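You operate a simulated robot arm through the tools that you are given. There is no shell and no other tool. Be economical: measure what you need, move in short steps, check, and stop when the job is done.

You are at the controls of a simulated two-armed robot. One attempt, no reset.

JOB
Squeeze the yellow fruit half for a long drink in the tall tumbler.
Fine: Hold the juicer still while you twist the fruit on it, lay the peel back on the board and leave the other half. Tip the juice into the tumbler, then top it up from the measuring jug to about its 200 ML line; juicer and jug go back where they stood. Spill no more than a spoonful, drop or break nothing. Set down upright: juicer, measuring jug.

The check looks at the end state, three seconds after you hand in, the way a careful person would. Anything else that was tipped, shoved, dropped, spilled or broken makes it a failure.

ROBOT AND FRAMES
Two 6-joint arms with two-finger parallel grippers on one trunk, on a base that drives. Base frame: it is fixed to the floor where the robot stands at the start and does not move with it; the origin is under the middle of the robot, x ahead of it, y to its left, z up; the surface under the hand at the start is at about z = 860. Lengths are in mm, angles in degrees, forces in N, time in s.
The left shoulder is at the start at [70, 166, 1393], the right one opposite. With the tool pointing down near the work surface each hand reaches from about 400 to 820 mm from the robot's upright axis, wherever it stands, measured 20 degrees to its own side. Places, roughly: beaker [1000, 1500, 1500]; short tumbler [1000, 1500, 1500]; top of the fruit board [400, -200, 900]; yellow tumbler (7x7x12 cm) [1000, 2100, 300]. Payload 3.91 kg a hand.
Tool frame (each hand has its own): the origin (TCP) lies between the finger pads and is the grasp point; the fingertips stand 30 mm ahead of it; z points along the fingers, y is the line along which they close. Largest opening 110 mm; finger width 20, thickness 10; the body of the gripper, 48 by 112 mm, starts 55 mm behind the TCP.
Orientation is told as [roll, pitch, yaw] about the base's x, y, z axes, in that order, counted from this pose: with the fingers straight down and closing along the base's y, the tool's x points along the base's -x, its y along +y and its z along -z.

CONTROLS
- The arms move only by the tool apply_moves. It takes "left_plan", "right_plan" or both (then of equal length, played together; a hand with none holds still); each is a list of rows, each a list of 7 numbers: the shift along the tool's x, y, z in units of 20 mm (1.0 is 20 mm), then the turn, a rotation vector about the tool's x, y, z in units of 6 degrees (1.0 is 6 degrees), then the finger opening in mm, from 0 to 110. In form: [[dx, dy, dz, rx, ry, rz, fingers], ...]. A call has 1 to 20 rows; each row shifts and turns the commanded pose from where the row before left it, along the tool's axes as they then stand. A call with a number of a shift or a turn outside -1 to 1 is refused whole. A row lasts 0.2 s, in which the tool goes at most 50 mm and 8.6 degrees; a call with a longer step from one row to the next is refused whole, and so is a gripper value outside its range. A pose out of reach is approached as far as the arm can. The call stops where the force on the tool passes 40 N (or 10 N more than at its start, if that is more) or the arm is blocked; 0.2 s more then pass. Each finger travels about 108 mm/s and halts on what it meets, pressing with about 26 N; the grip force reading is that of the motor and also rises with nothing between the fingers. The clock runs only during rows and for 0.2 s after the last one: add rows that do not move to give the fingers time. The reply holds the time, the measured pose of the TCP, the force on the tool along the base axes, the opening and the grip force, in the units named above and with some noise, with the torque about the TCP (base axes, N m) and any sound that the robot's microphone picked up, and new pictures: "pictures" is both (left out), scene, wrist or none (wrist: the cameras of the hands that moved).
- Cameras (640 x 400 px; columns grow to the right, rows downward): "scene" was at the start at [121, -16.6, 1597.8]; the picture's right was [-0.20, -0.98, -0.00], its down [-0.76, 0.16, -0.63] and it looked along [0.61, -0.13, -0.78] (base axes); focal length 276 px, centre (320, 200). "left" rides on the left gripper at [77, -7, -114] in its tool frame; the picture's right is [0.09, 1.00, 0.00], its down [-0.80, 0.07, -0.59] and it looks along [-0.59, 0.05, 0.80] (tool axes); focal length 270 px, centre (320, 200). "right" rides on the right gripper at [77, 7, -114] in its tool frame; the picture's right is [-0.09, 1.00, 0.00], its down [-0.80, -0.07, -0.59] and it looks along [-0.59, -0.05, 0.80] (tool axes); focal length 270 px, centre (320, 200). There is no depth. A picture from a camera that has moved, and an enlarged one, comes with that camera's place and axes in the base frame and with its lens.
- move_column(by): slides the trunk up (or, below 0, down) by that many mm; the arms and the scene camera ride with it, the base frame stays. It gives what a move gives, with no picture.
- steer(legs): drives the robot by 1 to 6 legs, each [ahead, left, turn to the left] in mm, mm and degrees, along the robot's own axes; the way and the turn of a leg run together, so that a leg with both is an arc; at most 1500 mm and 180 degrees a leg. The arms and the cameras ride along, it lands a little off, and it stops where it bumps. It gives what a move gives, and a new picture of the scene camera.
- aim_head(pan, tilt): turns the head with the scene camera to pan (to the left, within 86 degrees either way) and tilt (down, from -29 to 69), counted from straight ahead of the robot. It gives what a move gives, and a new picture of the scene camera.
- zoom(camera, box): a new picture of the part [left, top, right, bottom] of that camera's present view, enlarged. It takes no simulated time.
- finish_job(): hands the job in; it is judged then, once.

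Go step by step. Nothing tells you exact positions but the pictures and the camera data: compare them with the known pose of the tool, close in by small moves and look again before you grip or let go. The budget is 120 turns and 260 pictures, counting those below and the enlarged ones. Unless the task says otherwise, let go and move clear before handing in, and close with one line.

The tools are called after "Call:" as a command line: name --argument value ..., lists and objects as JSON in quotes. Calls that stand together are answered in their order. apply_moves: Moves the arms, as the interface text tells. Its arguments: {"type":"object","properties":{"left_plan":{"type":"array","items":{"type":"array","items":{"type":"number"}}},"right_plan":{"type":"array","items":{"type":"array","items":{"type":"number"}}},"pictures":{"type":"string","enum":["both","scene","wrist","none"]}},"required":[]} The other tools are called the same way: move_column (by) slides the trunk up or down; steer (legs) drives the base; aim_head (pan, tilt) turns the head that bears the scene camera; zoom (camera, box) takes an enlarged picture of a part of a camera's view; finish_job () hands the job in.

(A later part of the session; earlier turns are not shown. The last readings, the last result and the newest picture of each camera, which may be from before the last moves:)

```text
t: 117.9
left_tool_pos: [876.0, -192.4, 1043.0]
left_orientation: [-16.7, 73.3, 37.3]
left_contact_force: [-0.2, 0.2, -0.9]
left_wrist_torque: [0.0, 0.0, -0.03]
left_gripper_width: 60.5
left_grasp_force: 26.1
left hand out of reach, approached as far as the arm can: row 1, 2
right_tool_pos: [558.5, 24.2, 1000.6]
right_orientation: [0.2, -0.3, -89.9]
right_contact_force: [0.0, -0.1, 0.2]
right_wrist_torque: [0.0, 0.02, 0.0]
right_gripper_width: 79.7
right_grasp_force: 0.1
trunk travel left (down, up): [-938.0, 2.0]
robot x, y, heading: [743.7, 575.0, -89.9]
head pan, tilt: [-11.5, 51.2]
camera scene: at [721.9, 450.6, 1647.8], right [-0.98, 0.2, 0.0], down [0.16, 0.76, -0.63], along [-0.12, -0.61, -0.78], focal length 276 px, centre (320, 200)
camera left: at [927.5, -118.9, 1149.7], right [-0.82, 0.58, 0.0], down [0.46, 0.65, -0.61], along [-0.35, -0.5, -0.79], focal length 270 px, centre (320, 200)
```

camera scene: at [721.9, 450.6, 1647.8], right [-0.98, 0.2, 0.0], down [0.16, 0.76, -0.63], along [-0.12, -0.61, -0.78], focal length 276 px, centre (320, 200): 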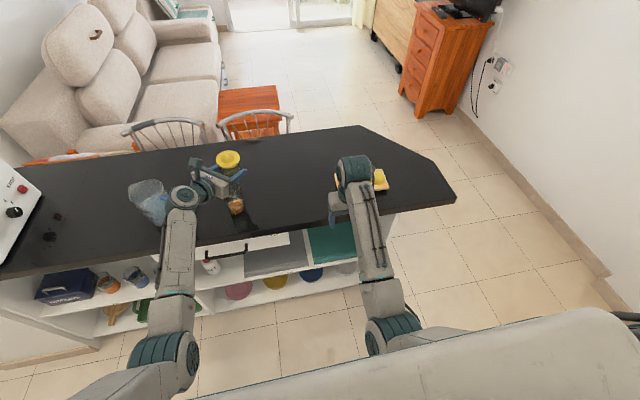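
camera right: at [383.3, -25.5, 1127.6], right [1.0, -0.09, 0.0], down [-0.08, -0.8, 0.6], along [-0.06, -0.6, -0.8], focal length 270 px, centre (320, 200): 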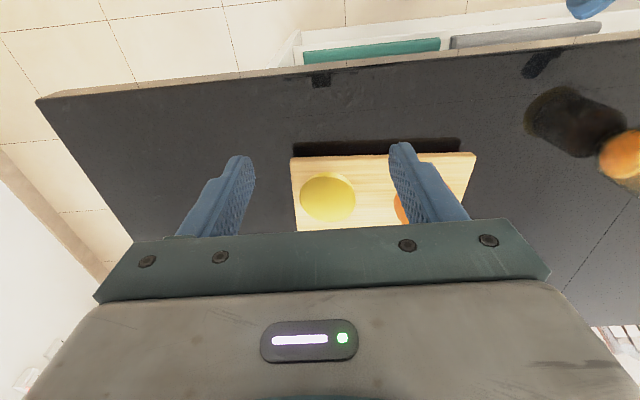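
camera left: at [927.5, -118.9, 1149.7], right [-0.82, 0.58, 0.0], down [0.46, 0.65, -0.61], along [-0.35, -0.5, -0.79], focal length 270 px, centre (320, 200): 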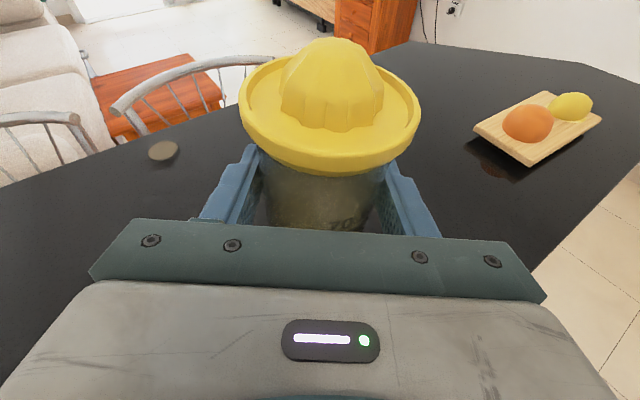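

The juicer is upright and the juice is in the tumbler. Carry the juicer back toward its spot.

Call:
apply_moves --left_plan '[[0.3, 0.85, 0.05, 0, 0, 0, 45], [0.2, 0.87, 0.06, 0, 0, 0, 45], [0.2, 0.87, 0.06, 0, 0, 0, 45], [0.2, 0.87, 0.06, 0, 0, 0, 45], [0.1, 0.87, 0.06, 0, 0, 0, 45], [-0.6, 0.56, 0.81, 0, 0, 0, 45], [-0.6, 0.56, 0.81, 0, 0, 0, 45], [-0.6, 0.56, 0.81, 0, 0, 0, 45], [-0.6, 0.56, 0.81, 0, 0, 0, 45], [-0.6, 0.56, 0.81, 0, 0, 0, 45], [-0.6, 0.56, 0.81, 0, 0, 0, 45]]'

```text
t: 120.3
left_tool_pos: [716.1, -173.3, 951.0]
left_orientation: [-17.8, 72.8, 36.5]
left_contact_force: [0.0, 1.0, -2.0]
left_wrist_torque: [0.03, -0.05, 0.01]
left_gripper_width: 60.9
left_grasp_force: 25.8
right_tool_pos: [557.5, 23.7, 1000.3]
right_orientation: [0.1, -0.2, -89.9]
right_contact_force: [-0.1, 0.2, -0.2]
right_wrist_torque: [-0.03, -0.03, -0.02]
right_gripper_width: 80.2
right_grasp_force: 0.0
trunk travel left (down, up): [-938.0, 2.0]
robot x, y, heading: [738.5, 576.8, -90.0]
head pan, tilt: [-11.5, 51.2]
camera scene: at [721.5, 450.0, 1647.7], right [-0.98, 0.2, 0.0], down [0.16, 0.76, -0.63], along [-0.12, -0.61, -0.78], focal length 276 px, centre (320, 200)
camera left: at [765.7, -100.3, 1057.3], right [-0.82, 0.57, -0.01], down [0.46, 0.65, -0.6], along [-0.34, -0.5, -0.8], focal length 270 px, centre (320, 200)
```

scene: 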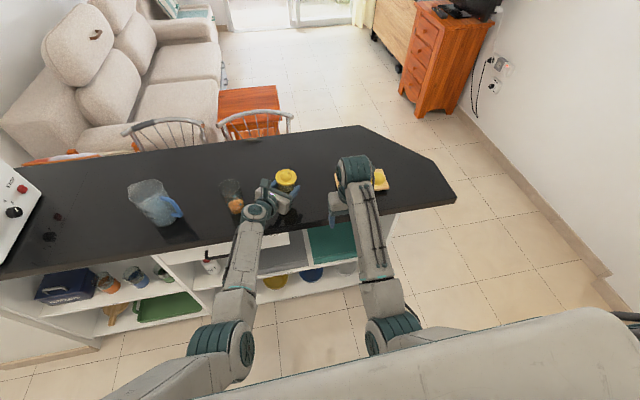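
left: 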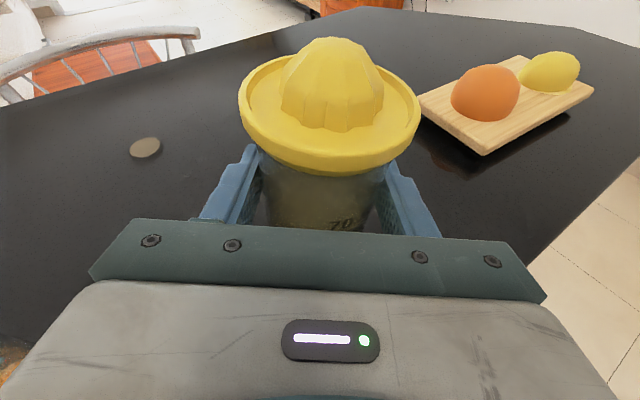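

Straighten the small tilt (about 5°) and lower toward its original spot.

Call:
apply_moves --left_plan '[[-0.1, 0.4, 0.3, 0, 0.14, -0.39, 45], [-0.3, 0.4, 0.4, 0, 0.13, -0.39, 45], [-0.4, 0.4, 0.4, 0, 0, 0, 45], [-0.4, 0, 0.3, 0, 0, 0, 45], [0, 0, 0, 0, 0, 0, 45]]' --pictures "wrist"

```text
t: 121.5
left_tool_pos: [679.0, -174.6, 922.9]
left_orientation: [-1.3, 75.6, 53.3]
left_contact_force: [-0.3, 0.4, -1.5]
left_wrist_torque: [-0.03, 0.02, 0.03]
left_gripper_width: 60.9
left_grasp_force: 26.2
right_tool_pos: [558.0, 23.4, 999.5]
right_orientation: [0.0, -0.2, -89.9]
right_contact_force: [-0.5, -0.9, 0.3]
right_wrist_torque: [0.0, 0.01, 0.02]
right_gripper_width: 80.0
right_grasp_force: 0.0
trunk travel left (down, up): [-938.0, 2.0]
robot x, y, heading: [740.9, 576.9, -89.9]
head pan, tilt: [-11.5, 51.2]
camera left: at [736.4, -103.5, 1026.2], right [-0.82, 0.56, 0.08], down [0.39, 0.67, -0.63], along [-0.4, -0.49, -0.77], focal length 270 px, centre (320, 200)
```

left: 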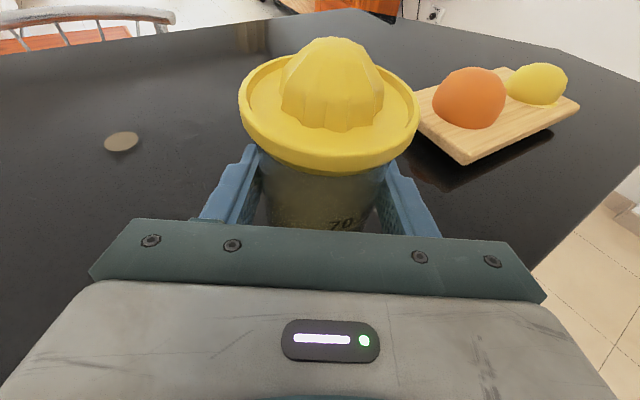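

Call:
apply_moves --left_plan '[[-0.3, -0.27, 0.06, 0, 0, 0, 45], [-0.3, 0, 0.04, 0, 0, 0, 45], [-0.15, 0, 0.03, 0, 0, 0, 45], [-0.1, 0, 0.02, 0, 0, 0, 45], [0, 0, 0, 0, 0, 0, 45]]' --pictures "wrist"

```text
t: 122.7
left_tool_pos: [682.0, -175.6, 905.8]
left_orientation: [-0.5, 75.7, 53.9]
left_contact_force: [-0.6, -1.2, 2.8]
left_wrist_torque: [0.03, 0.01, -0.06]
left_gripper_width: 60.8
left_grasp_force: 25.7
right_tool_pos: [557.5, 24.3, 1001.8]
right_orientation: [0.1, -0.2, -89.9]
right_contact_force: [0.1, 0.2, 0.7]
right_wrist_torque: [0.01, 0.02, 0.01]
right_gripper_width: 80.1
right_grasp_force: 0.1
trunk travel left (down, up): [-938.0, 2.0]
robot x, y, heading: [741.5, 573.5, -90.1]
head pan, tilt: [-11.5, 51.2]
camera left: at [739.7, -103.6, 1009.9], right [-0.82, 0.56, 0.08], down [0.39, 0.67, -0.63], along [-0.41, -0.49, -0.77], focal length 270 px, centre (320, 200)
```

left: 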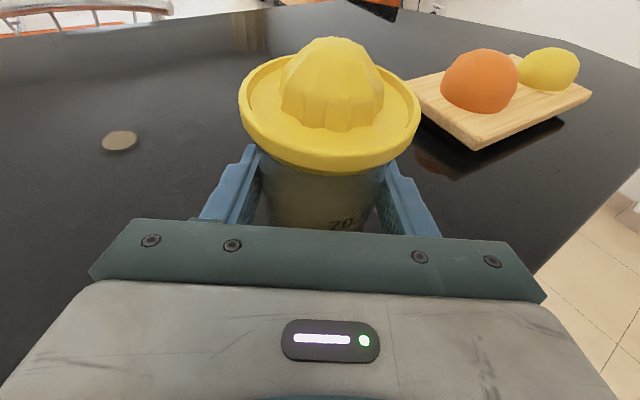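

The juicer touches the counter at its old place. Lower a hair, release, and back away.

Call:
apply_moves --left_plan '[[-0.08, 0, 0.02, 0, 0, 0, 45], [0, 0, 0, 0, 0, 0, 60], [0, 0, 0, 0, 0, 0, 64], [0, 0, 0, 0, 0, 0, 75], [0, 0, 0, 0, 0, 0, 95], [0, 0, 0, 0, 0, 0, 110], [0, 0, 0, 0, 0, 0, 110], [0, 0, -0.7, 0, 0, 0, 110], [0, 0, -0.9, 0, 0, 0, 110], [0, 0, -1, 0, 0, 0, 110], [0, 0, -1, 0, 0, 0, 110], [0, 0, -1, 0, 0, 0, 110], [0, 0, -1, 0, 0, 0, 110], [0, 0, -1, 0, 0, 0, 110], [0, 0, -1, 0, 0, 0, 110]]'

```text
t: 125.9
left_tool_pos: [766.4, -54.6, 942.4]
left_orientation: [-0.2, 75.8, 54.3]
left_contact_force: [0.6, -0.1, -0.3]
left_wrist_torque: [0.01, 0.0, -0.03]
left_gripper_width: 110.1
left_grasp_force: 0.0
right_tool_pos: [557.6, 24.1, 1001.9]
right_orientation: [0.0, -0.4, -89.9]
right_contact_force: [0.1, 0.2, 0.9]
right_wrist_torque: [0.02, -0.02, 0.02]
right_gripper_width: 80.2
right_grasp_force: 0.2
trunk travel left (down, up): [-938.0, 2.0]
robot x, y, heading: [741.0, 579.7, -89.9]
head pan, tilt: [-11.5, 51.2]
camera scene: at [722.5, 451.9, 1647.9], right [-0.98, 0.2, 0.0], down [0.15, 0.76, -0.63], along [-0.12, -0.61, -0.78], focal length 276 px, centre (320, 200)
camera left: at [824.2, 16.2, 1045.9], right [-0.82, 0.56, 0.08], down [0.39, 0.67, -0.63], along [-0.41, -0.49, -0.77], focal length 270 px, centre (320, 200)
```

scene: 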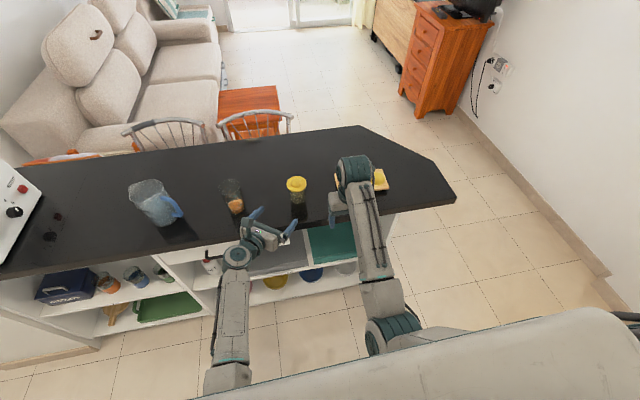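
left: 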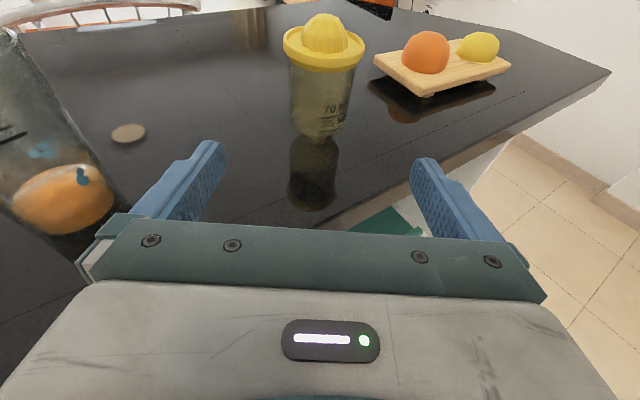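

Juicer is back in place. Now examine the jug.

Call:
zoom --camera "scene" --box '[110, 160, 270, 260]'

```text
4.00 times, centred on (190, 210) of scene
camera zoom: at [722.5, 451.9, 1647.9], right [-0.98, 0.2, 0.0], down [0.15, 0.76, -0.63], along [-0.12, -0.61, -0.78], focal length 1105 px, centre (840, 160)
```

zoom: 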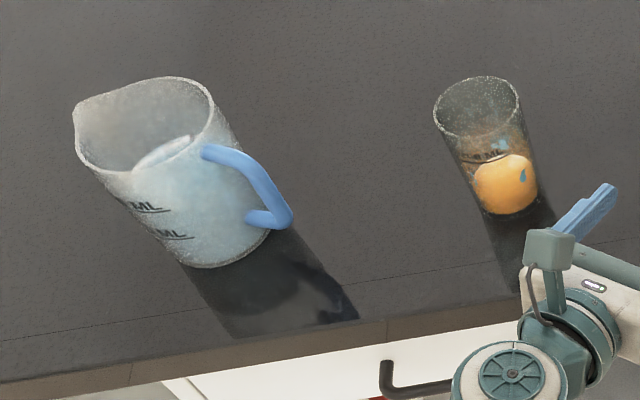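

The jug's handle points toward (-x,+y) and its spout toward (+x,-y). I'll grip the jug from above across the handle–spout line with the left hand. First, bring the left hand back to pointing down.

Call:
apply_moves --left_plan '[[0.8, 0, -0.8, 0, 0, 0, 110], [0.8, 0, -0.8, 0, 0, 0, 110], [0.8, 0, -0.8, 0, 0, 0, 110], [0, 0, 0, 0, -1, 0, 110], [0, 0, 0, 0, -1, 0, 110], [0, 0, 0, 0, -1, 0, 110], [0, 0, 0, 0, -1, 0, 110], [0, 0, 0, 0, -1, 0, 110], [0, 0, 0, 0, -1, 0, 110], [0, 0, 0, 0, -1, 0, 110], [0, 0, 0, 0, -1, 0, 110], [0, 0, 0, 0, -1, 0, 110], [0, 0, 0, 0, -1, 0, 110], [0, 0, 0, 0, -1, 0, 110], [0, 0, 0, 0, -1, 0, 110], [0, 0, 0, 0, -0.5, 0, 110]]' --pictures "none"

```text
t: 128.7
left_tool_pos: [872.6, -24.2, 967.1]
left_orientation: [-5.8, 12.2, 55.5]
left_contact_force: [0.0, -0.8, -0.3]
left_wrist_torque: [0.01, -0.01, 0.01]
left_gripper_width: 110.0
left_grasp_force: 0.1
right_tool_pos: [558.3, 24.6, 1000.6]
right_orientation: [0.1, -0.2, -89.8]
right_contact_force: [-0.1, 0.0, -0.4]
right_wrist_torque: [-0.01, -0.01, 0.02]
right_gripper_width: 80.1
right_grasp_force: 0.0
trunk travel left (down, up): [-938.0, 2.0]
robot x, y, heading: [741.6, 575.9, -90.0]
head pan, tilt: [-11.5, 51.2]
stopped in row 13 (left hand): the arm was blocked; the commanded pose is now the measured one
```

Call:
apply_moves --left_plan '[[0, 0, 0, 0, 0, 1, 110], [0, 0, 0, 0, 0, 1, 110], [0, 0, 0, 0, 0, 1, 110], [0, 0, 0, 0, 0, 1, 110], [0, 0, 0, 0, 0, 1, 110], [0, 0, 0, 0, 0, 1, 110], [0, 0, 0, 0, 0, 1, 110], [0, 0, 0, 0, 0, 1, 110], [0, 0, 0, 0, 0, 1, 110], [0, 0, 0, 0, 0, 1, 110], [0, 0, 0, 0, 0, 1, 110], [0, 0, 0, 0, 0, 1, 110], [0, 0, 0, 0, 0, 1, 110]]' --pictures "wrist"

```text
t: 131.5
left_tool_pos: [872.6, -22.8, 967.2]
left_orientation: [-13.2, -3.0, -21.8]
left_contact_force: [0.1, 0.0, -0.2]
left_wrist_torque: [0.01, 0.0, 0.02]
left_gripper_width: 110.2
left_grasp_force: 0.0
right_tool_pos: [559.1, 24.2, 999.9]
right_orientation: [0.1, -0.4, -89.9]
right_contact_force: [-0.2, 0.5, 0.5]
right_wrist_torque: [0.0, -0.01, 0.0]
right_gripper_width: 80.2
right_grasp_force: 0.0
trunk travel left (down, up): [-938.0, 2.0]
robot x, y, heading: [738.7, 574.9, -89.7]
head pan, tilt: [-11.5, 51.2]
camera left: at [802.1, 25.9, 1075.5], right [0.29, 0.93, -0.23], down [0.79, -0.1, 0.6], along [0.54, -0.36, -0.76], focal length 270 px, centre (320, 200)
```

left: 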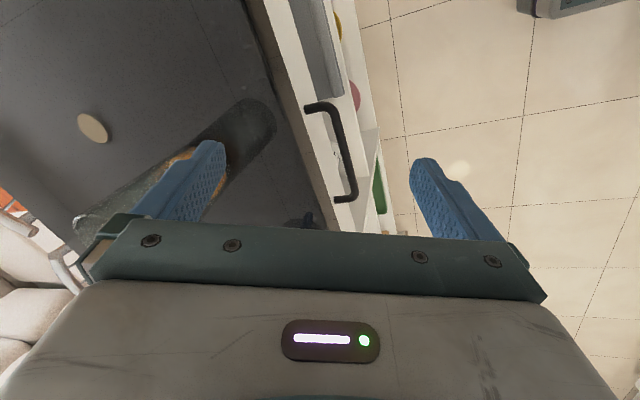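

Level the hand, raise it, then drive toward the jug.

Call:
apply_moves --left_plan '[[0, 0, 0, -0.72, 0.17, 0, 110], [0, 0, 0, -0.72, 0.17, 0, 110], [0, 0, 0, -0.72, 0.17, 0, 110], [0, 0, -1, 0, 0, 0, 110], [0, 0, -1, 0, 0, 0, 110], [0, 0, -1, 0, 0, 0, 110], [0, 0, -1, 0, 0, 0, 110]]' --pictures "none"

Call:
steer --legs '[[0, 260, 0]]'

Call:
zoom --camera "left" --box '[0, 0, 640, 400]'

```text
t: 133.1
left_tool_pos: [872.4, -24.3, 1044.9]
left_orientation: [-0.1, 0.1, -21.9]
left_contact_force: [0.0, 0.1, -1.0]
left_wrist_torque: [0.02, 0.0, -0.04]
left_gripper_width: 109.9
left_grasp_force: 0.0
right_tool_pos: [556.9, 22.9, 1000.4]
right_orientation: [0.1, -0.3, -89.9]
right_contact_force: [-0.1, -0.1, 0.2]
right_wrist_torque: [0.01, 0.01, 0.0]
right_gripper_width: 79.7
right_grasp_force: 0.0
trunk travel left (down, up): [-938.0, 2.0]
robot x, y, heading: [740.9, 576.5, -90.0]
head pan, tilt: [-11.5, 51.2]
```

```text
t: 134.9
left_tool_pos: [1127.1, -25.4, 1042.5]
left_orientation: [-0.3, -0.1, -22.3]
left_contact_force: [-1.0, 0.5, 0.1]
left_wrist_torque: [0.02, -0.02, -0.01]
left_gripper_width: 110.2
left_grasp_force: 0.1
right_tool_pos: [814.3, 25.0, 1000.3]
right_orientation: [0.2, -0.2, -90.1]
right_contact_force: [0.0, -0.1, 0.2]
right_wrist_torque: [-0.04, -0.01, -0.01]
right_gripper_width: 79.7
right_grasp_force: 0.1
trunk travel left (down, up): [-938.0, 2.0]
robot x, y, heading: [1000.8, 576.4, -90.3]
head pan, tilt: [-11.5, 51.2]
camera scene: at [979.7, 450.6, 1647.7], right [-0.98, 0.2, 0.0], down [0.16, 0.76, -0.63], along [-0.13, -0.61, -0.78], focal length 276 px, centre (320, 200)
```

scene: 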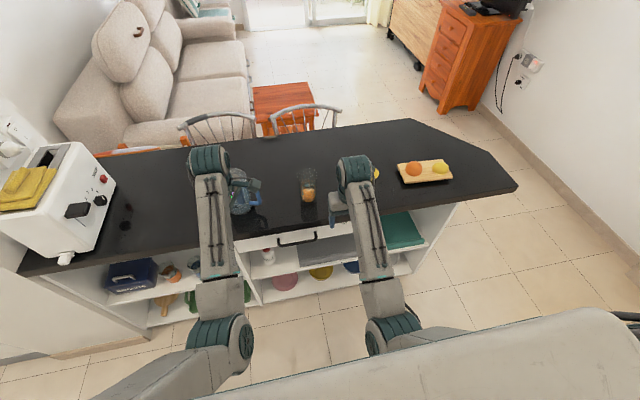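

```text
1.00 times, centred on (320, 200) of left (not enlarged: the box is as wide or as high as the picture)
camera zoom: at [1053.8, -0.1, 1158.7], right [0.29, 0.96, 0.0], down [0.77, -0.23, 0.6], along [0.57, -0.18, -0.8], focal length 270 px, centre (320, 200)
```

zoom: 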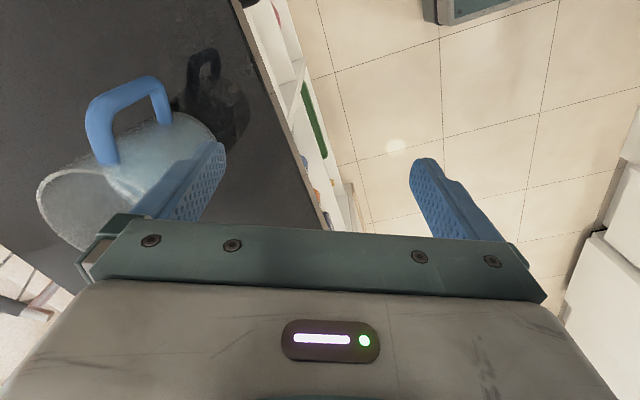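

The jug is visible at left. Try to get higher for a safe approach from above.

Call:
apply_moves --left_plan '[[0, 0, -1, 0, 0, 0, 110], [0, 0, -1, 0, 0, 0, 110], [0, 0, -1, 0, 0, 0, 110]]' --pictures "wrist"

Call:
zoom --camera "scene" --box '[180, 130, 340, 230]'

```text
t: 135.7
left_tool_pos: [1118.7, -43.8, 1059.8]
left_orientation: [-0.3, 0.0, -22.2]
left_contact_force: [-0.3, -1.0, 0.0]
left_wrist_torque: [-0.01, 0.02, 0.02]
left_gripper_width: 110.3
left_grasp_force: 0.1
left hand out of reach, approached as far as the arm can: row 1, 2, 3
right_tool_pos: [817.1, 23.9, 1000.9]
right_orientation: [0.0, -0.3, -90.1]
right_contact_force: [-0.2, -0.2, -0.8]
right_wrist_torque: [-0.01, 0.01, -0.02]
right_gripper_width: 79.8
right_grasp_force: 0.0
trunk travel left (down, up): [-938.0, 2.0]
robot x, y, heading: [1003.5, 575.2, -90.4]
head pan, tilt: [-11.5, 51.2]
camera left: at [1044.2, -20.2, 1173.7], right [0.29, 0.96, -0.01], down [0.77, -0.23, 0.59], along [0.57, -0.18, -0.8], focal length 270 px, centre (320, 200)
```

left: 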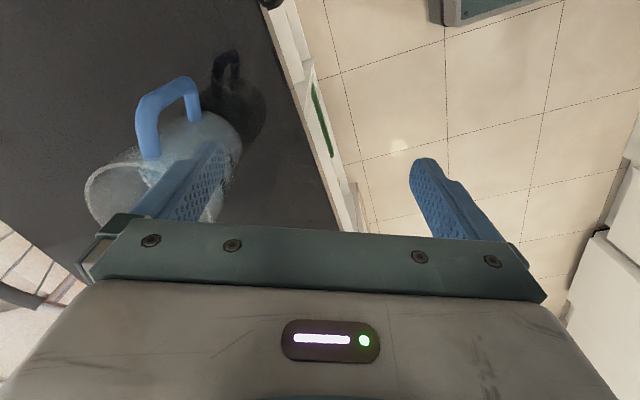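

```text
4.00 times, centred on (260, 180) of scene
camera zoom: at [983.4, 450.6, 1647.8], right [-0.98, 0.2, 0.0], down [0.16, 0.76, -0.63], along [-0.13, -0.61, -0.78], focal length 1105 px, centre (560, 280)
```

zoom: 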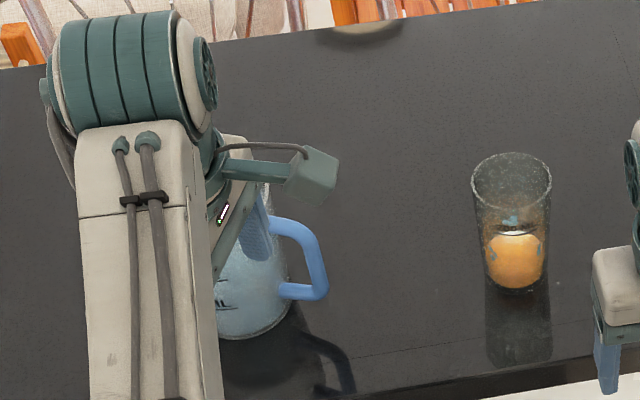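

Back the base a little so the hand can extend and rise before going over the jug.

Call:
steer --legs '[[-130, 0, 0]]'

Call:
apply_moves --left_plan '[[0.35, -0.9, -0.1, 0, 0, 0, 110], [0.35, -0.9, -0.2, 0, 0, 0, 110], [0.35, -0.9, -0.3, 0, 0, 0, 110], [0.35, -0.9, -0.4, 0, 0, 0, 110], [0.35, -0.9, -0.5, 0, 0, 0, 110], [0.35, -0.9, -0.5, 0, 0, 0, 110], [0.35, -0.9, -0.5, 0, 0, 0, 110]]'

```text
t: 137.0
left_tool_pos: [1120.1, 86.1, 1057.2]
left_orientation: [-0.4, 0.0, -22.1]
left_contact_force: [-0.1, 0.1, -0.4]
left_wrist_torque: [0.02, -0.04, -0.02]
left_gripper_width: 109.9
left_grasp_force: 0.1
right_tool_pos: [818.3, 152.8, 1000.0]
right_orientation: [0.1, -0.1, -89.9]
right_contact_force: [0.6, 0.3, -0.4]
right_wrist_torque: [0.01, -0.01, -0.02]
right_gripper_width: 79.9
right_grasp_force: 0.1
trunk travel left (down, up): [-938.0, 2.0]
robot x, y, heading: [1001.4, 707.3, -90.2]
head pan, tilt: [-11.5, 51.2]
camera scene: at [983.1, 578.1, 1647.4], right [-0.98, 0.2, 0.0], down [0.16, 0.77, -0.62], along [-0.13, -0.61, -0.78], focal length 276 px, centre (320, 200)
```

scene: 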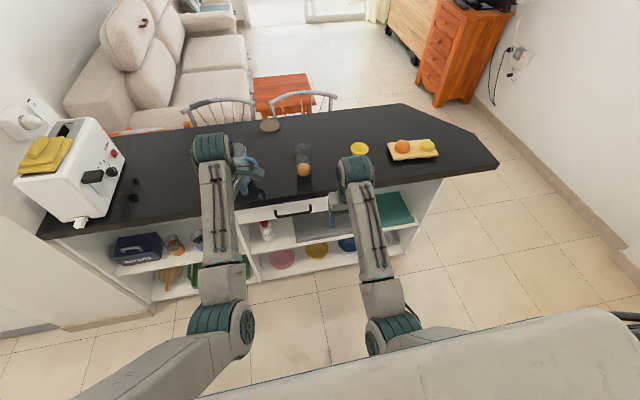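

```text
t: 138.6
left_tool_pos: [1027.0, -12.3, 1109.8]
left_orientation: [-0.5, -0.2, -22.1]
left_contact_force: [-0.5, 0.4, 0.1]
left_wrist_torque: [0.01, -0.02, 0.01]
left_gripper_width: 109.8
left_grasp_force: 0.1
right_tool_pos: [818.4, 153.8, 1000.4]
right_orientation: [0.1, -0.2, -89.9]
right_contact_force: [-0.3, -0.9, 0.6]
right_wrist_torque: [0.0, 0.04, -0.01]
right_gripper_width: 80.0
right_grasp_force: 0.0
trunk travel left (down, up): [-938.0, 2.0]
robot x, y, heading: [1002.9, 709.0, -89.9]
head pan, tilt: [-11.5, 51.2]
camera scene: at [982.1, 581.0, 1647.7], right [-0.98, 0.2, 0.0], down [0.16, 0.76, -0.63], along [-0.12, -0.61, -0.78], focal length 276 px, centre (320, 200)
camera left: at [952.7, 10.7, 1223.4], right [0.29, 0.96, -0.01], down [0.77, -0.23, 0.6], along [0.57, -0.18, -0.8], focal length 270 px, centre (320, 200)
```

scene: 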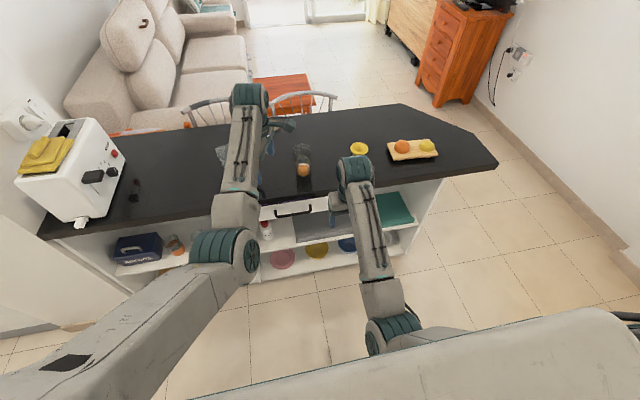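
left: 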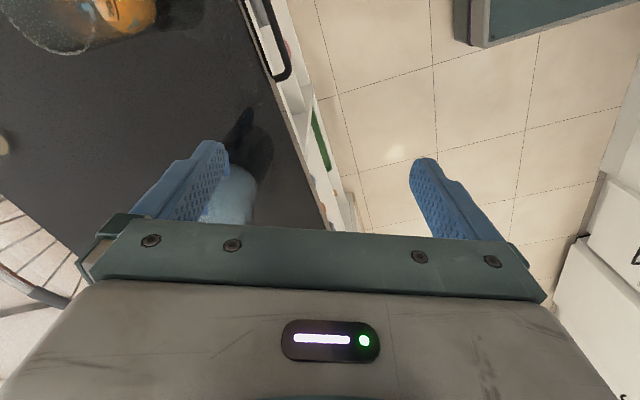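

Height 1110 now. Shift the hand toward +x over the line of the jug and look.

Call:
apply_moves --left_plan '[[-0.95, -0.1, 0, 0, 0, 0, 110], [-0.95, -0.1, 0, 0, 0, 0, 110], [-0.95, -0.1, 0, 0, 0, 0, 110], [-0.95, -0.1, 0, 0, 0, 0, 110], [-0.95, -0.1, 0, 0, 0, 0, 110], [-0.95, -0.1, 0, 0, 0, 0, 110]]' --pictures "wrist"

```text
t: 140.0
left_tool_pos: [1128.4, -65.9, 1109.7]
left_orientation: [-0.4, 0.0, -22.0]
left_contact_force: [0.8, 0.1, -0.8]
left_wrist_torque: [0.02, 0.01, 0.02]
left_gripper_width: 109.6
left_grasp_force: 0.1
right_tool_pos: [818.5, 153.8, 999.6]
right_orientation: [-0.1, -0.3, -90.0]
right_contact_force: [0.5, -0.5, 0.0]
right_wrist_torque: [-0.01, 0.0, 0.0]
right_gripper_width: 80.1
right_grasp_force: 0.0
trunk travel left (down, up): [-938.0, 2.0]
robot x, y, heading: [1001.3, 703.5, -90.0]
head pan, tilt: [-11.5, 51.2]
camera left: at [1054.8, -42.2, 1224.6], right [0.29, 0.96, -0.01], down [0.77, -0.23, 0.59], along [0.57, -0.18, -0.8], focal length 270 px, centre (320, 200)
```

left: 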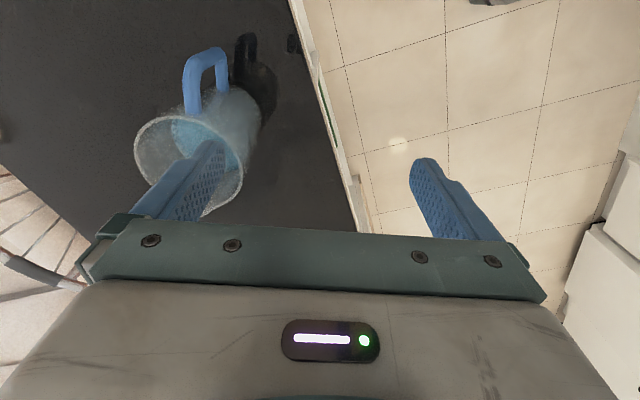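

Jug centre ≈ [1139,-195], rim about 100 mm wide. Drive forward so the hand hovers over it (fingertips at 1080, rim ≈1005).

Call:
steer --legs '[[128, 10, 0]]'

Call:
zoom --camera "left" --box '[0, 0, 640, 400]'

```text
t: 141.3
left_tool_pos: [1141.5, -189.1, 1111.9]
left_orientation: [-0.7, -0.1, -21.8]
left_contact_force: [-0.6, 1.2, -0.2]
left_wrist_torque: [0.01, 0.01, 0.03]
left_gripper_width: 109.9
left_grasp_force: 0.1
right_tool_pos: [831.1, 28.5, 1002.9]
right_orientation: [0.1, -0.4, -89.9]
right_contact_force: [-0.2, -0.3, 0.3]
right_wrist_torque: [0.01, 0.0, 0.01]
right_gripper_width: 80.2
right_grasp_force: 0.0
trunk travel left (down, up): [-938.0, 2.0]
robot x, y, heading: [1015.7, 579.2, -89.4]
head pan, tilt: [-11.5, 51.2]
camera scene: at [993.5, 458.3, 1648.1], right [-0.98, 0.2, 0.0], down [0.15, 0.76, -0.63], along [-0.12, -0.62, -0.78], focal length 276 px, centre (320, 200)
```

scene: 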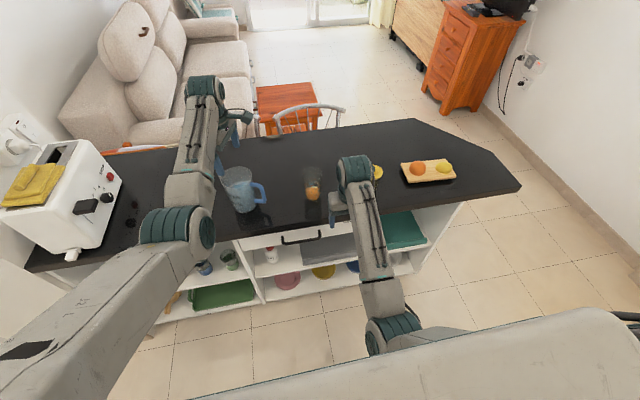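

```text
1.00 times, centred on (320, 200) of left (not enlarged: the box is as wide or as high as the picture)
camera zoom: at [1066.7, -165.8, 1226.9], right [0.29, 0.96, -0.01], down [0.77, -0.23, 0.6], along [0.57, -0.18, -0.8], focal length 270 px, centre (320, 200)
```

zoom: 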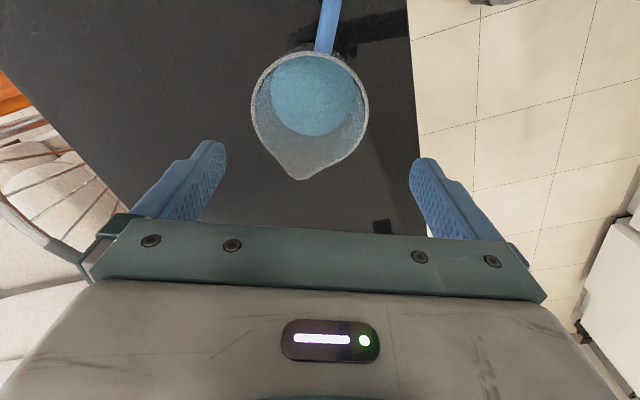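

Very clear view: handle–spout line runs along (.86,-.51); rim ≈97 mm wide, centre ≈[1132,-195]. Align yaw and centre, descend to just above the rim, re-check.

Call:
apply_moves --left_plan '[[0.17, -0.19, 0, 0, 0, 0.7, 110], [0.17, -0.19, 0, 0, 0, 0.7, 110], [0, 0, 0.8, 0, 0, 0, 110], [0, 0, 0.8, 0, 0, 0, 110], [0, 0, 0.8, 0, 0, 0, 110], [0, 0, 0, 0, 0, 0, 110]]' --pictures "wrist"

```text
t: 142.7
left_tool_pos: [1132.0, -196.5, 1062.9]
left_orientation: [-0.4, -0.1, -30.2]
left_contact_force: [-0.9, 0.0, 0.0]
left_wrist_torque: [0.02, 0.02, 0.01]
left_gripper_width: 110.1
left_grasp_force: 0.1
right_tool_pos: [831.6, 26.7, 1000.4]
right_orientation: [0.1, -0.3, -89.8]
right_contact_force: [-0.4, 0.6, 0.4]
right_wrist_torque: [0.02, 0.0, -0.04]
right_gripper_width: 80.2
right_grasp_force: 0.1
trunk travel left (down, up): [-938.0, 2.0]
robot x, y, heading: [1010.0, 580.7, -89.5]
head pan, tilt: [-11.5, 51.2]
camera left: at [1062.8, -162.9, 1176.9], right [0.43, 0.91, -0.01], down [0.73, -0.34, 0.6], along [0.54, -0.26, -0.8], focal length 270 px, centre (320, 200)
```

left: 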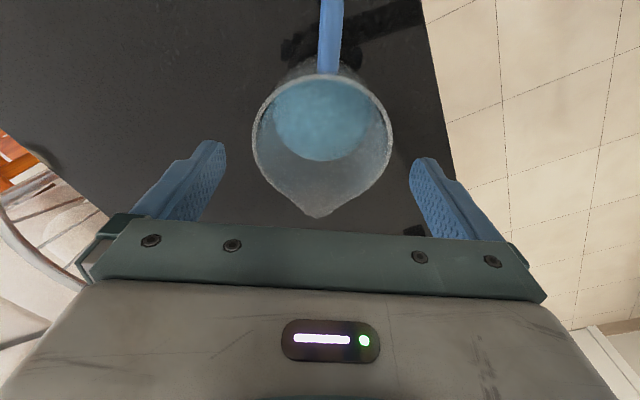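

Shift 3 mm and lower until the fingertips just pass the rim, then check clearance.

Call:
apply_moves --left_plan '[[0.1, 0.16, 0.5, 0, 0, 0, 110], [0, 0, 0.5, 0, 0, 0, 110], [0, 0, 0.5, 0, 0, 0, 110], [0, 0, 0, 0, 0, 0, 110]]' --pictures "wrist"

```text
t: 143.7
left_tool_pos: [1132.2, -193.0, 1032.1]
left_orientation: [-0.5, -0.3, -30.3]
left_contact_force: [-0.8, -0.6, 0.4]
left_wrist_torque: [-0.01, -0.02, -0.02]
left_gripper_width: 110.0
left_grasp_force: 0.1
right_tool_pos: [831.4, 26.9, 1001.4]
right_orientation: [0.1, -0.3, -89.8]
right_contact_force: [-0.7, -0.7, 0.5]
right_wrist_torque: [0.02, 0.01, -0.01]
right_gripper_width: 79.9
right_grasp_force: 0.1
trunk travel left (down, up): [-938.0, 2.0]
robot x, y, heading: [1012.2, 581.7, -90.0]
head pan, tilt: [-11.5, 51.2]
camera left: at [1061.6, -158.6, 1147.0], right [0.43, 0.91, -0.01], down [0.73, -0.34, 0.6], along [0.54, -0.26, -0.8], focal length 270 px, centre (320, 200)
```

left: 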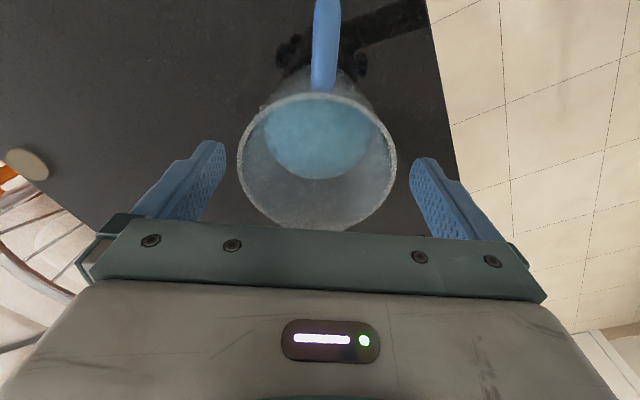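

Well centred. Descend the rest of the way.

Call:
apply_moves --left_plan '[[0, 0, 0.5, 0, 0, 0, 110], [0, 0, 0.5, 0, 0, 0, 110], [0, 0, 0.6, 0, 0, 0, 110], [0, 0, 0.6, 0, 0, 0, 110], [0, 0, 0.6, 0, 0, 0, 110], [0, 0, 0.6, 0, 0, 0, 110], [0, 0, 0, 0, 0, 0, 110]]' --pictures "wrist"

```text
t: 145.3
left_tool_pos: [1131.2, -194.3, 963.2]
left_orientation: [-0.5, -0.2, -30.2]
left_contact_force: [0.0, -0.7, 0.1]
left_wrist_torque: [0.01, 0.01, -0.02]
left_gripper_width: 110.0
left_grasp_force: 0.0
right_tool_pos: [829.2, 27.1, 999.8]
right_orientation: [0.1, -0.2, -89.8]
right_contact_force: [-0.8, -0.4, 0.0]
right_wrist_torque: [0.0, 0.01, 0.02]
right_gripper_width: 79.8
right_grasp_force: 0.1
trunk travel left (down, up): [-938.0, 2.0]
robot x, y, heading: [1012.2, 581.4, -89.8]
head pan, tilt: [-11.5, 51.2]
camera left: at [1060.6, -158.9, 1078.6], right [0.42, 0.91, -0.01], down [0.73, -0.34, 0.6], along [0.54, -0.26, -0.8], focal length 270 px, centre (320, 200)
```

left: 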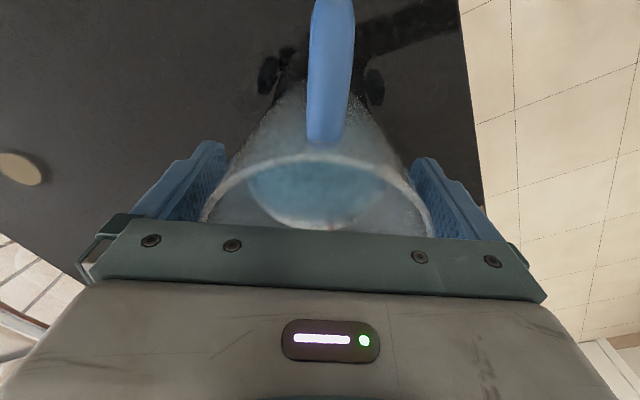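

Fingers straddle the jug without contact. Close on it.

Call:
apply_moves --left_plan '[[0, 0, 0, 0, 0, 0, 98], [0, 0, 0, 0, 0, 0, 90], [0, 0, 0, 0, 0, 0, 80], [0, 0, 0, 0, 0, 0, 65], [0, 0, 0, 0, 0, 0, 65], [0, 0, 0, 0, 0, 0, 65]]' --pictures "wrist"

Call:
zoom --camera "scene" --box '[190, 130, 350, 230]'

```text
t: 146.7
left_tool_pos: [1129.7, -192.8, 964.2]
left_orientation: [-0.5, -0.2, -30.2]
left_contact_force: [-2.3, -0.8, 0.6]
left_wrist_torque: [-0.16, 0.05, -0.02]
left_gripper_width: 101.3
left_grasp_force: 26.0
right_tool_pos: [830.5, 27.4, 1000.6]
right_orientation: [0.1, -0.3, -89.8]
right_contact_force: [-0.1, 0.4, -0.5]
right_wrist_torque: [0.0, -0.03, -0.02]
right_gripper_width: 80.1
right_grasp_force: 0.0
trunk travel left (down, up): [-938.0, 2.0]
robot x, y, heading: [1010.5, 577.7, -90.1]
head pan, tilt: [-11.5, 51.2]
camera left: at [1060.0, -158.9, 1078.8], right [0.43, 0.91, -0.01], down [0.73, -0.34, 0.6], along [0.54, -0.26, -0.8], focal length 270 px, centre (320, 200)
```

left: 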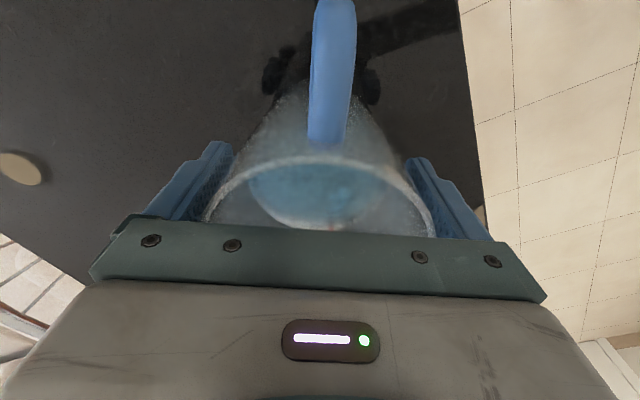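

```text
4.00 times, centred on (270, 180) of scene
camera zoom: at [993.1, 454.5, 1647.8], right [-0.98, 0.2, 0.0], down [0.15, 0.76, -0.63], along [-0.12, -0.61, -0.78], focal length 1105 px, centre (520, 280)
```

zoom: 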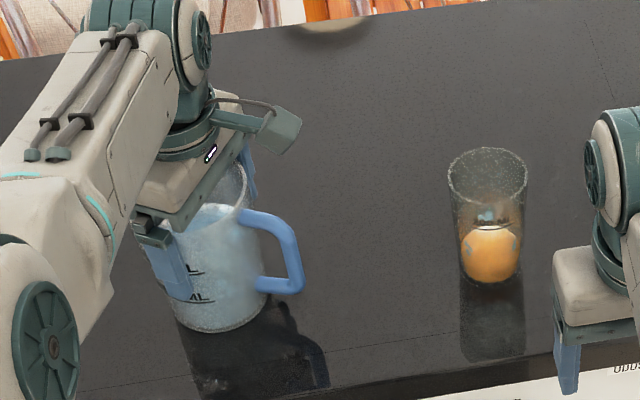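

The jug is gripped (101 mm). Lift gently and check that it follows.

Call:
apply_moves --left_plan '[[0, 0, -0.2, 0, 0, 0, 60], [0, 0, -0.3, 0, 0, 0, 60], [0, 0, -0.5, 0, 0, 0, 60], [0, 0, -0.5, 0, 0, 0, 60], [0, 0, 0, 0, 0, 0, 60]]' --pictures "wrist"

Call:
zoom --camera "scene" --box '[190, 130, 350, 230]'

```text
t: 147.9
left_tool_pos: [1130.7, -194.5, 995.4]
left_orientation: [-0.5, -0.1, -30.2]
left_contact_force: [-1.2, 3.1, 0.0]
left_wrist_torque: [0.09, 0.05, 0.08]
left_gripper_width: 60.8
left_grasp_force: 1.2
right_tool_pos: [830.6, 27.5, 1000.5]
right_orientation: [0.1, -0.3, -89.8]
right_contact_force: [0.8, -0.5, -0.4]
right_wrist_torque: [0.0, 0.01, -0.01]
right_gripper_width: 80.1
right_grasp_force: 0.0
trunk travel left (down, up): [-938.0, 2.0]
robot x, y, heading: [1011.9, 581.1, -89.9]
head pan, tilt: [-11.5, 51.2]
camera left: at [1060.5, -159.3, 1109.4], right [0.43, 0.9, -0.01], down [0.73, -0.34, 0.6], along [0.54, -0.26, -0.8], focal length 270 px, centre (320, 200)
```

left: 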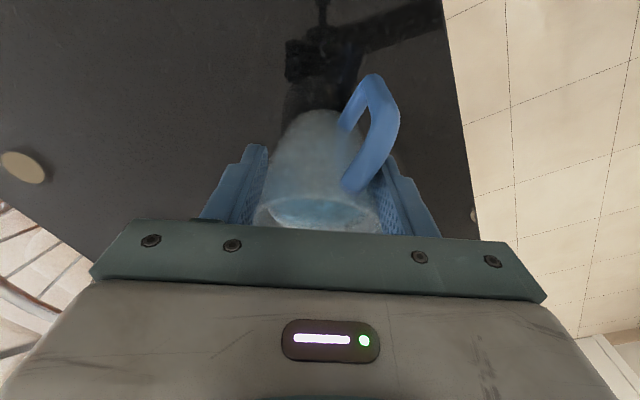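

```text
4.00 times, centred on (270, 180) of scene
camera zoom: at [993.8, 454.6, 1647.8], right [-0.98, 0.2, 0.0], down [0.15, 0.76, -0.63], along [-0.12, -0.61, -0.78], focal length 1105 px, centre (520, 280)
```

zoom: 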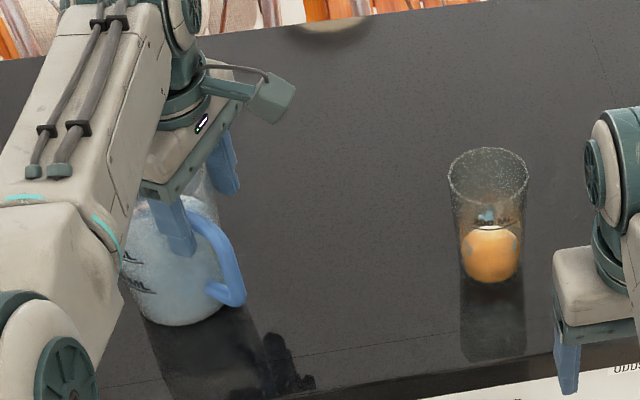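

The grip slipped off the tapered wall as I lifted; the jug is still standing but has turned and shifted. I look closely before moving.

Call:
zoom --camera "left" --box '[200, 60, 456, 240]'

Call:
zoom --camera "scene" --box '[205, 155, 275, 215]'

```text
2.22 times, centred on (328, 150) of left
camera zoom: at [1060.5, -159.3, 1109.4], right [0.43, 0.9, -0.01], down [0.73, -0.34, 0.6], along [0.54, -0.26, -0.8], focal length 601 px, centre (302, 311)
```

zoom: 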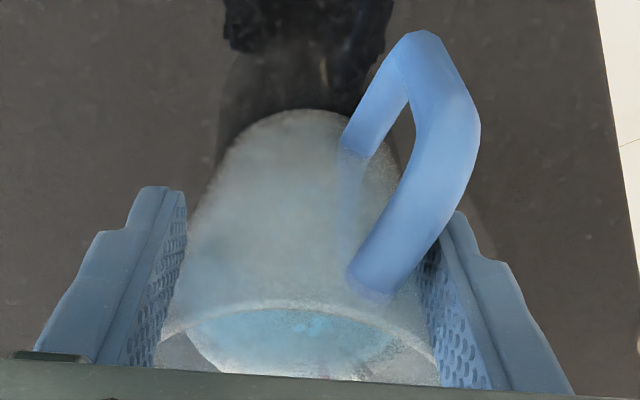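

```text
6.67 times, centred on (240, 185) of scene
camera zoom: at [993.8, 454.6, 1647.8], right [-0.98, 0.2, 0.0], down [0.15, 0.76, -0.63], along [-0.12, -0.61, -0.78], focal length 1842 px, centre (853, 300)
```

zoom: 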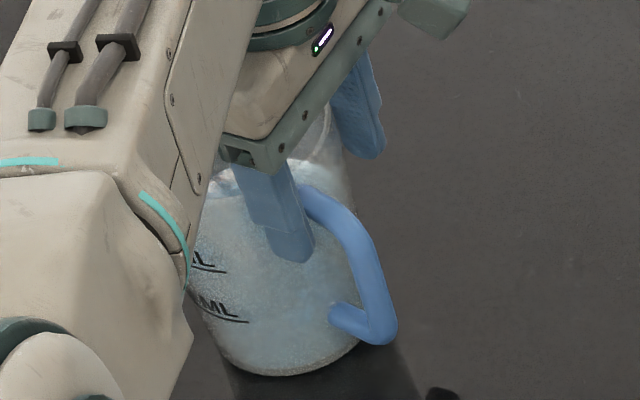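

Both fingers are outside the handle, so I can open and lift straight out, then re-measure the jug.

Call:
apply_moves --left_plan '[[0, 0, 0, 0, 0, 0, 80], [0, 0, 0, 0, 0, 0, 110], [0, 0, 0, 0, 0, 0, 110], [0, 0, -0.6, 0, 0, 0, 110], [0, 0, -1, 0, 0, 0, 110], [0, 0, -1, 0, 0, 0, 110], [0, 0, -1, 0, 0, 0, 110], [0, 0, -1, 0, 0, 0, 110], [0, 0, -1, 0, 0, 0, 110]]'

Call:
zoom --camera "left" --box '[200, 0, 440, 240]'

```text
t: 149.9
left_tool_pos: [1130.8, -193.4, 1105.9]
left_orientation: [-0.3, -0.2, -30.2]
left_contact_force: [-0.2, -0.4, 0.3]
left_wrist_torque: [0.0, 0.02, 0.0]
left_gripper_width: 109.9
left_grasp_force: 0.1
right_tool_pos: [830.4, 28.3, 1000.5]
right_orientation: [0.1, -0.3, -89.8]
right_contact_force: [-0.3, -0.2, 0.1]
right_wrist_torque: [-0.03, -0.03, -0.02]
right_gripper_width: 79.9
right_grasp_force: 0.1
trunk travel left (down, up): [-938.0, 2.0]
robot x, y, heading: [1013.4, 576.4, -89.8]
head pan, tilt: [-11.5, 51.2]
camera scene: at [993.4, 454.8, 1647.8], right [-0.98, 0.2, 0.0], down [0.15, 0.76, -0.63], along [-0.12, -0.61, -0.78], focal length 276 px, centre (320, 200)
camera left: at [1060.6, -159.0, 1220.1], right [0.43, 0.91, -0.01], down [0.73, -0.34, 0.6], along [0.54, -0.26, -0.8], focal length 270 px, centre (320, 200)
```

scene: 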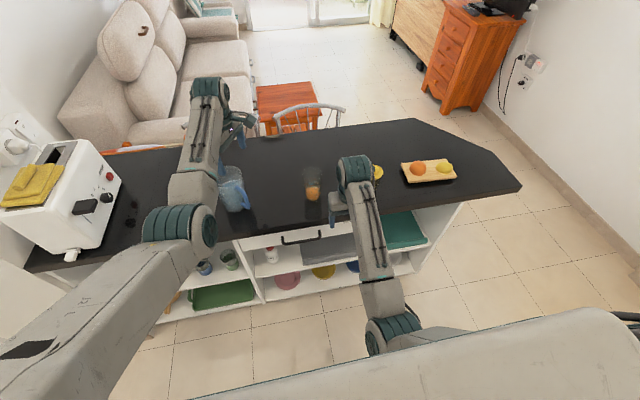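
left: 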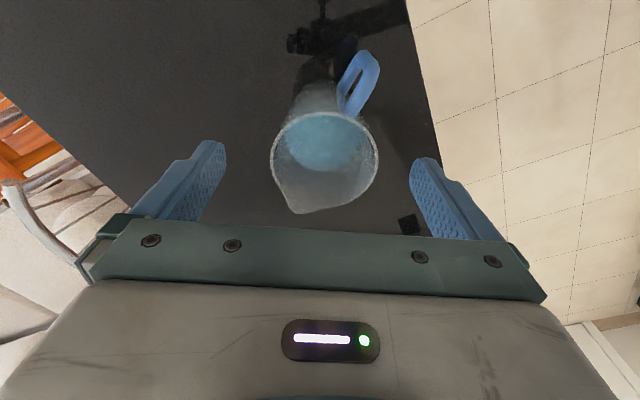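

```text
1.67 times, centred on (320, 120) of left
camera zoom: at [1060.6, -159.0, 1220.1], right [0.43, 0.91, -0.01], down [0.73, -0.34, 0.6], along [0.54, -0.26, -0.8], focal length 450 px, centre (320, 333)
```

zoom: 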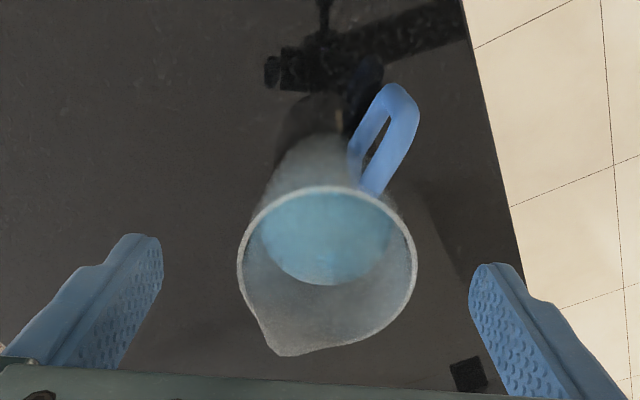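

The jug is intact and unspilled. Since its weight slipped from a rim pinch, I'll only use that pinch to turn the jug on the counter (handle away), then hold it by the body from the side like the juicer. Centre over it again.

Call:
apply_moves --left_plan '[[-0.65, 0.17, 0, 0, 0, 0, 110], [-0.65, 0.17, 0, 0, 0, 0, 110], [-0.6, 0.16, 0, 0, 0, 0, 110], [0, 0, 0.9, 0, 0, 0, 110], [0, 0, 0.9, 0, 0, 0, 110], [0, 0, 0.9, 0, 0, 0, 110], [0, 0, 0.9, 0, 0, 0, 110], [0, 0, 0, 0, 0, 0, 110]]' --pictures "wrist"

```text
t: 151.7
left_tool_pos: [1169.6, -204.8, 1034.2]
left_orientation: [-0.5, -0.2, -30.1]
left_contact_force: [-0.5, 0.9, 0.0]
left_wrist_torque: [0.01, 0.0, 0.01]
left_gripper_width: 109.9
left_grasp_force: 0.0
right_tool_pos: [831.2, 27.6, 1000.2]
right_orientation: [0.2, -0.3, -89.8]
right_contact_force: [-0.2, -0.1, 0.1]
right_wrist_torque: [0.0, -0.02, -0.03]
right_gripper_width: 79.9
right_grasp_force: 0.1
trunk travel left (down, up): [-938.0, 2.0]
robot x, y, heading: [1015.0, 579.6, -89.6]
head pan, tilt: [-11.5, 51.2]
camera left: at [1099.2, -170.5, 1148.8], right [0.43, 0.91, -0.01], down [0.73, -0.34, 0.6], along [0.54, -0.26, -0.8], focal length 270 px, centre (320, 200)
```

left: 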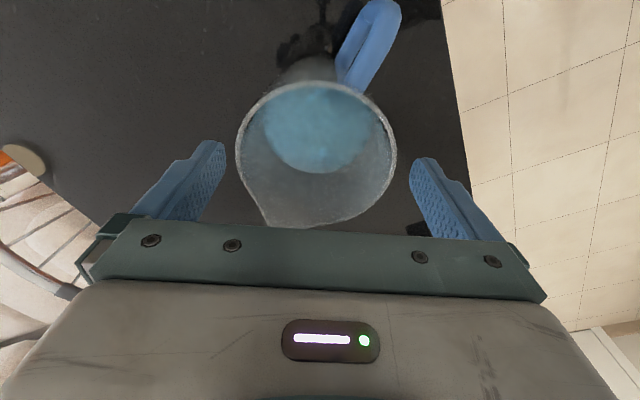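

Centred. Lower to z≈988 and pinch the rim for turning.

Call:
apply_moves --left_plan '[[0.08, -0.05, 0.7, 0, 0, 0, 110], [0, 0, 0.8, 0, 0, 0, 110], [0, 0, 0.8, 0, 0, 0, 110], [0, 0, 0, 0, 0, 0, 104], [0, 0, 0, 0, 0, 0, 98], [0, 0, 0, 0, 0, 0, 92], [0, 0, 0, 0, 0, 0, 92]]' --pictures "wrist"

```text
t: 153.3
left_tool_pos: [1166.2, -204.2, 988.5]
left_orientation: [-0.4, -0.1, -30.2]
left_contact_force: [-0.7, -1.0, 1.3]
left_wrist_torque: [0.05, -0.08, 0.01]
left_gripper_width: 95.6
left_grasp_force: 25.9
right_tool_pos: [830.4, 26.9, 1001.0]
right_orientation: [0.2, -0.2, -89.8]
right_contact_force: [-0.1, -0.2, 0.4]
right_wrist_torque: [-0.01, -0.01, 0.0]
right_gripper_width: 79.9
right_grasp_force: 0.1
trunk travel left (down, up): [-938.0, 2.0]
robot x, y, heading: [1015.0, 579.3, -89.9]
head pan, tilt: [-11.5, 51.2]
camera left: at [1096.2, -171.0, 1102.4], right [0.43, 0.91, -0.01], down [0.73, -0.34, 0.6], along [0.54, -0.26, -0.8], focal length 270 px, centre (320, 200)
```

left: 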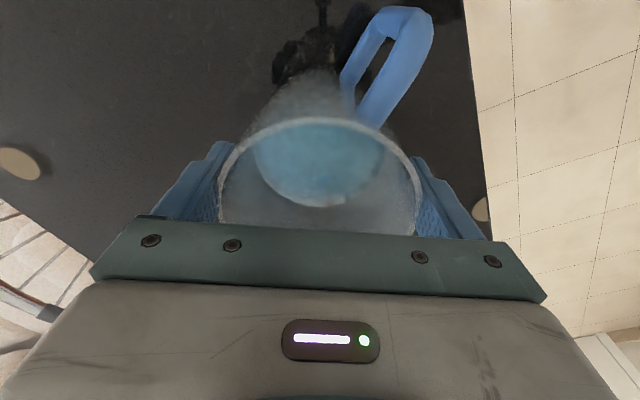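

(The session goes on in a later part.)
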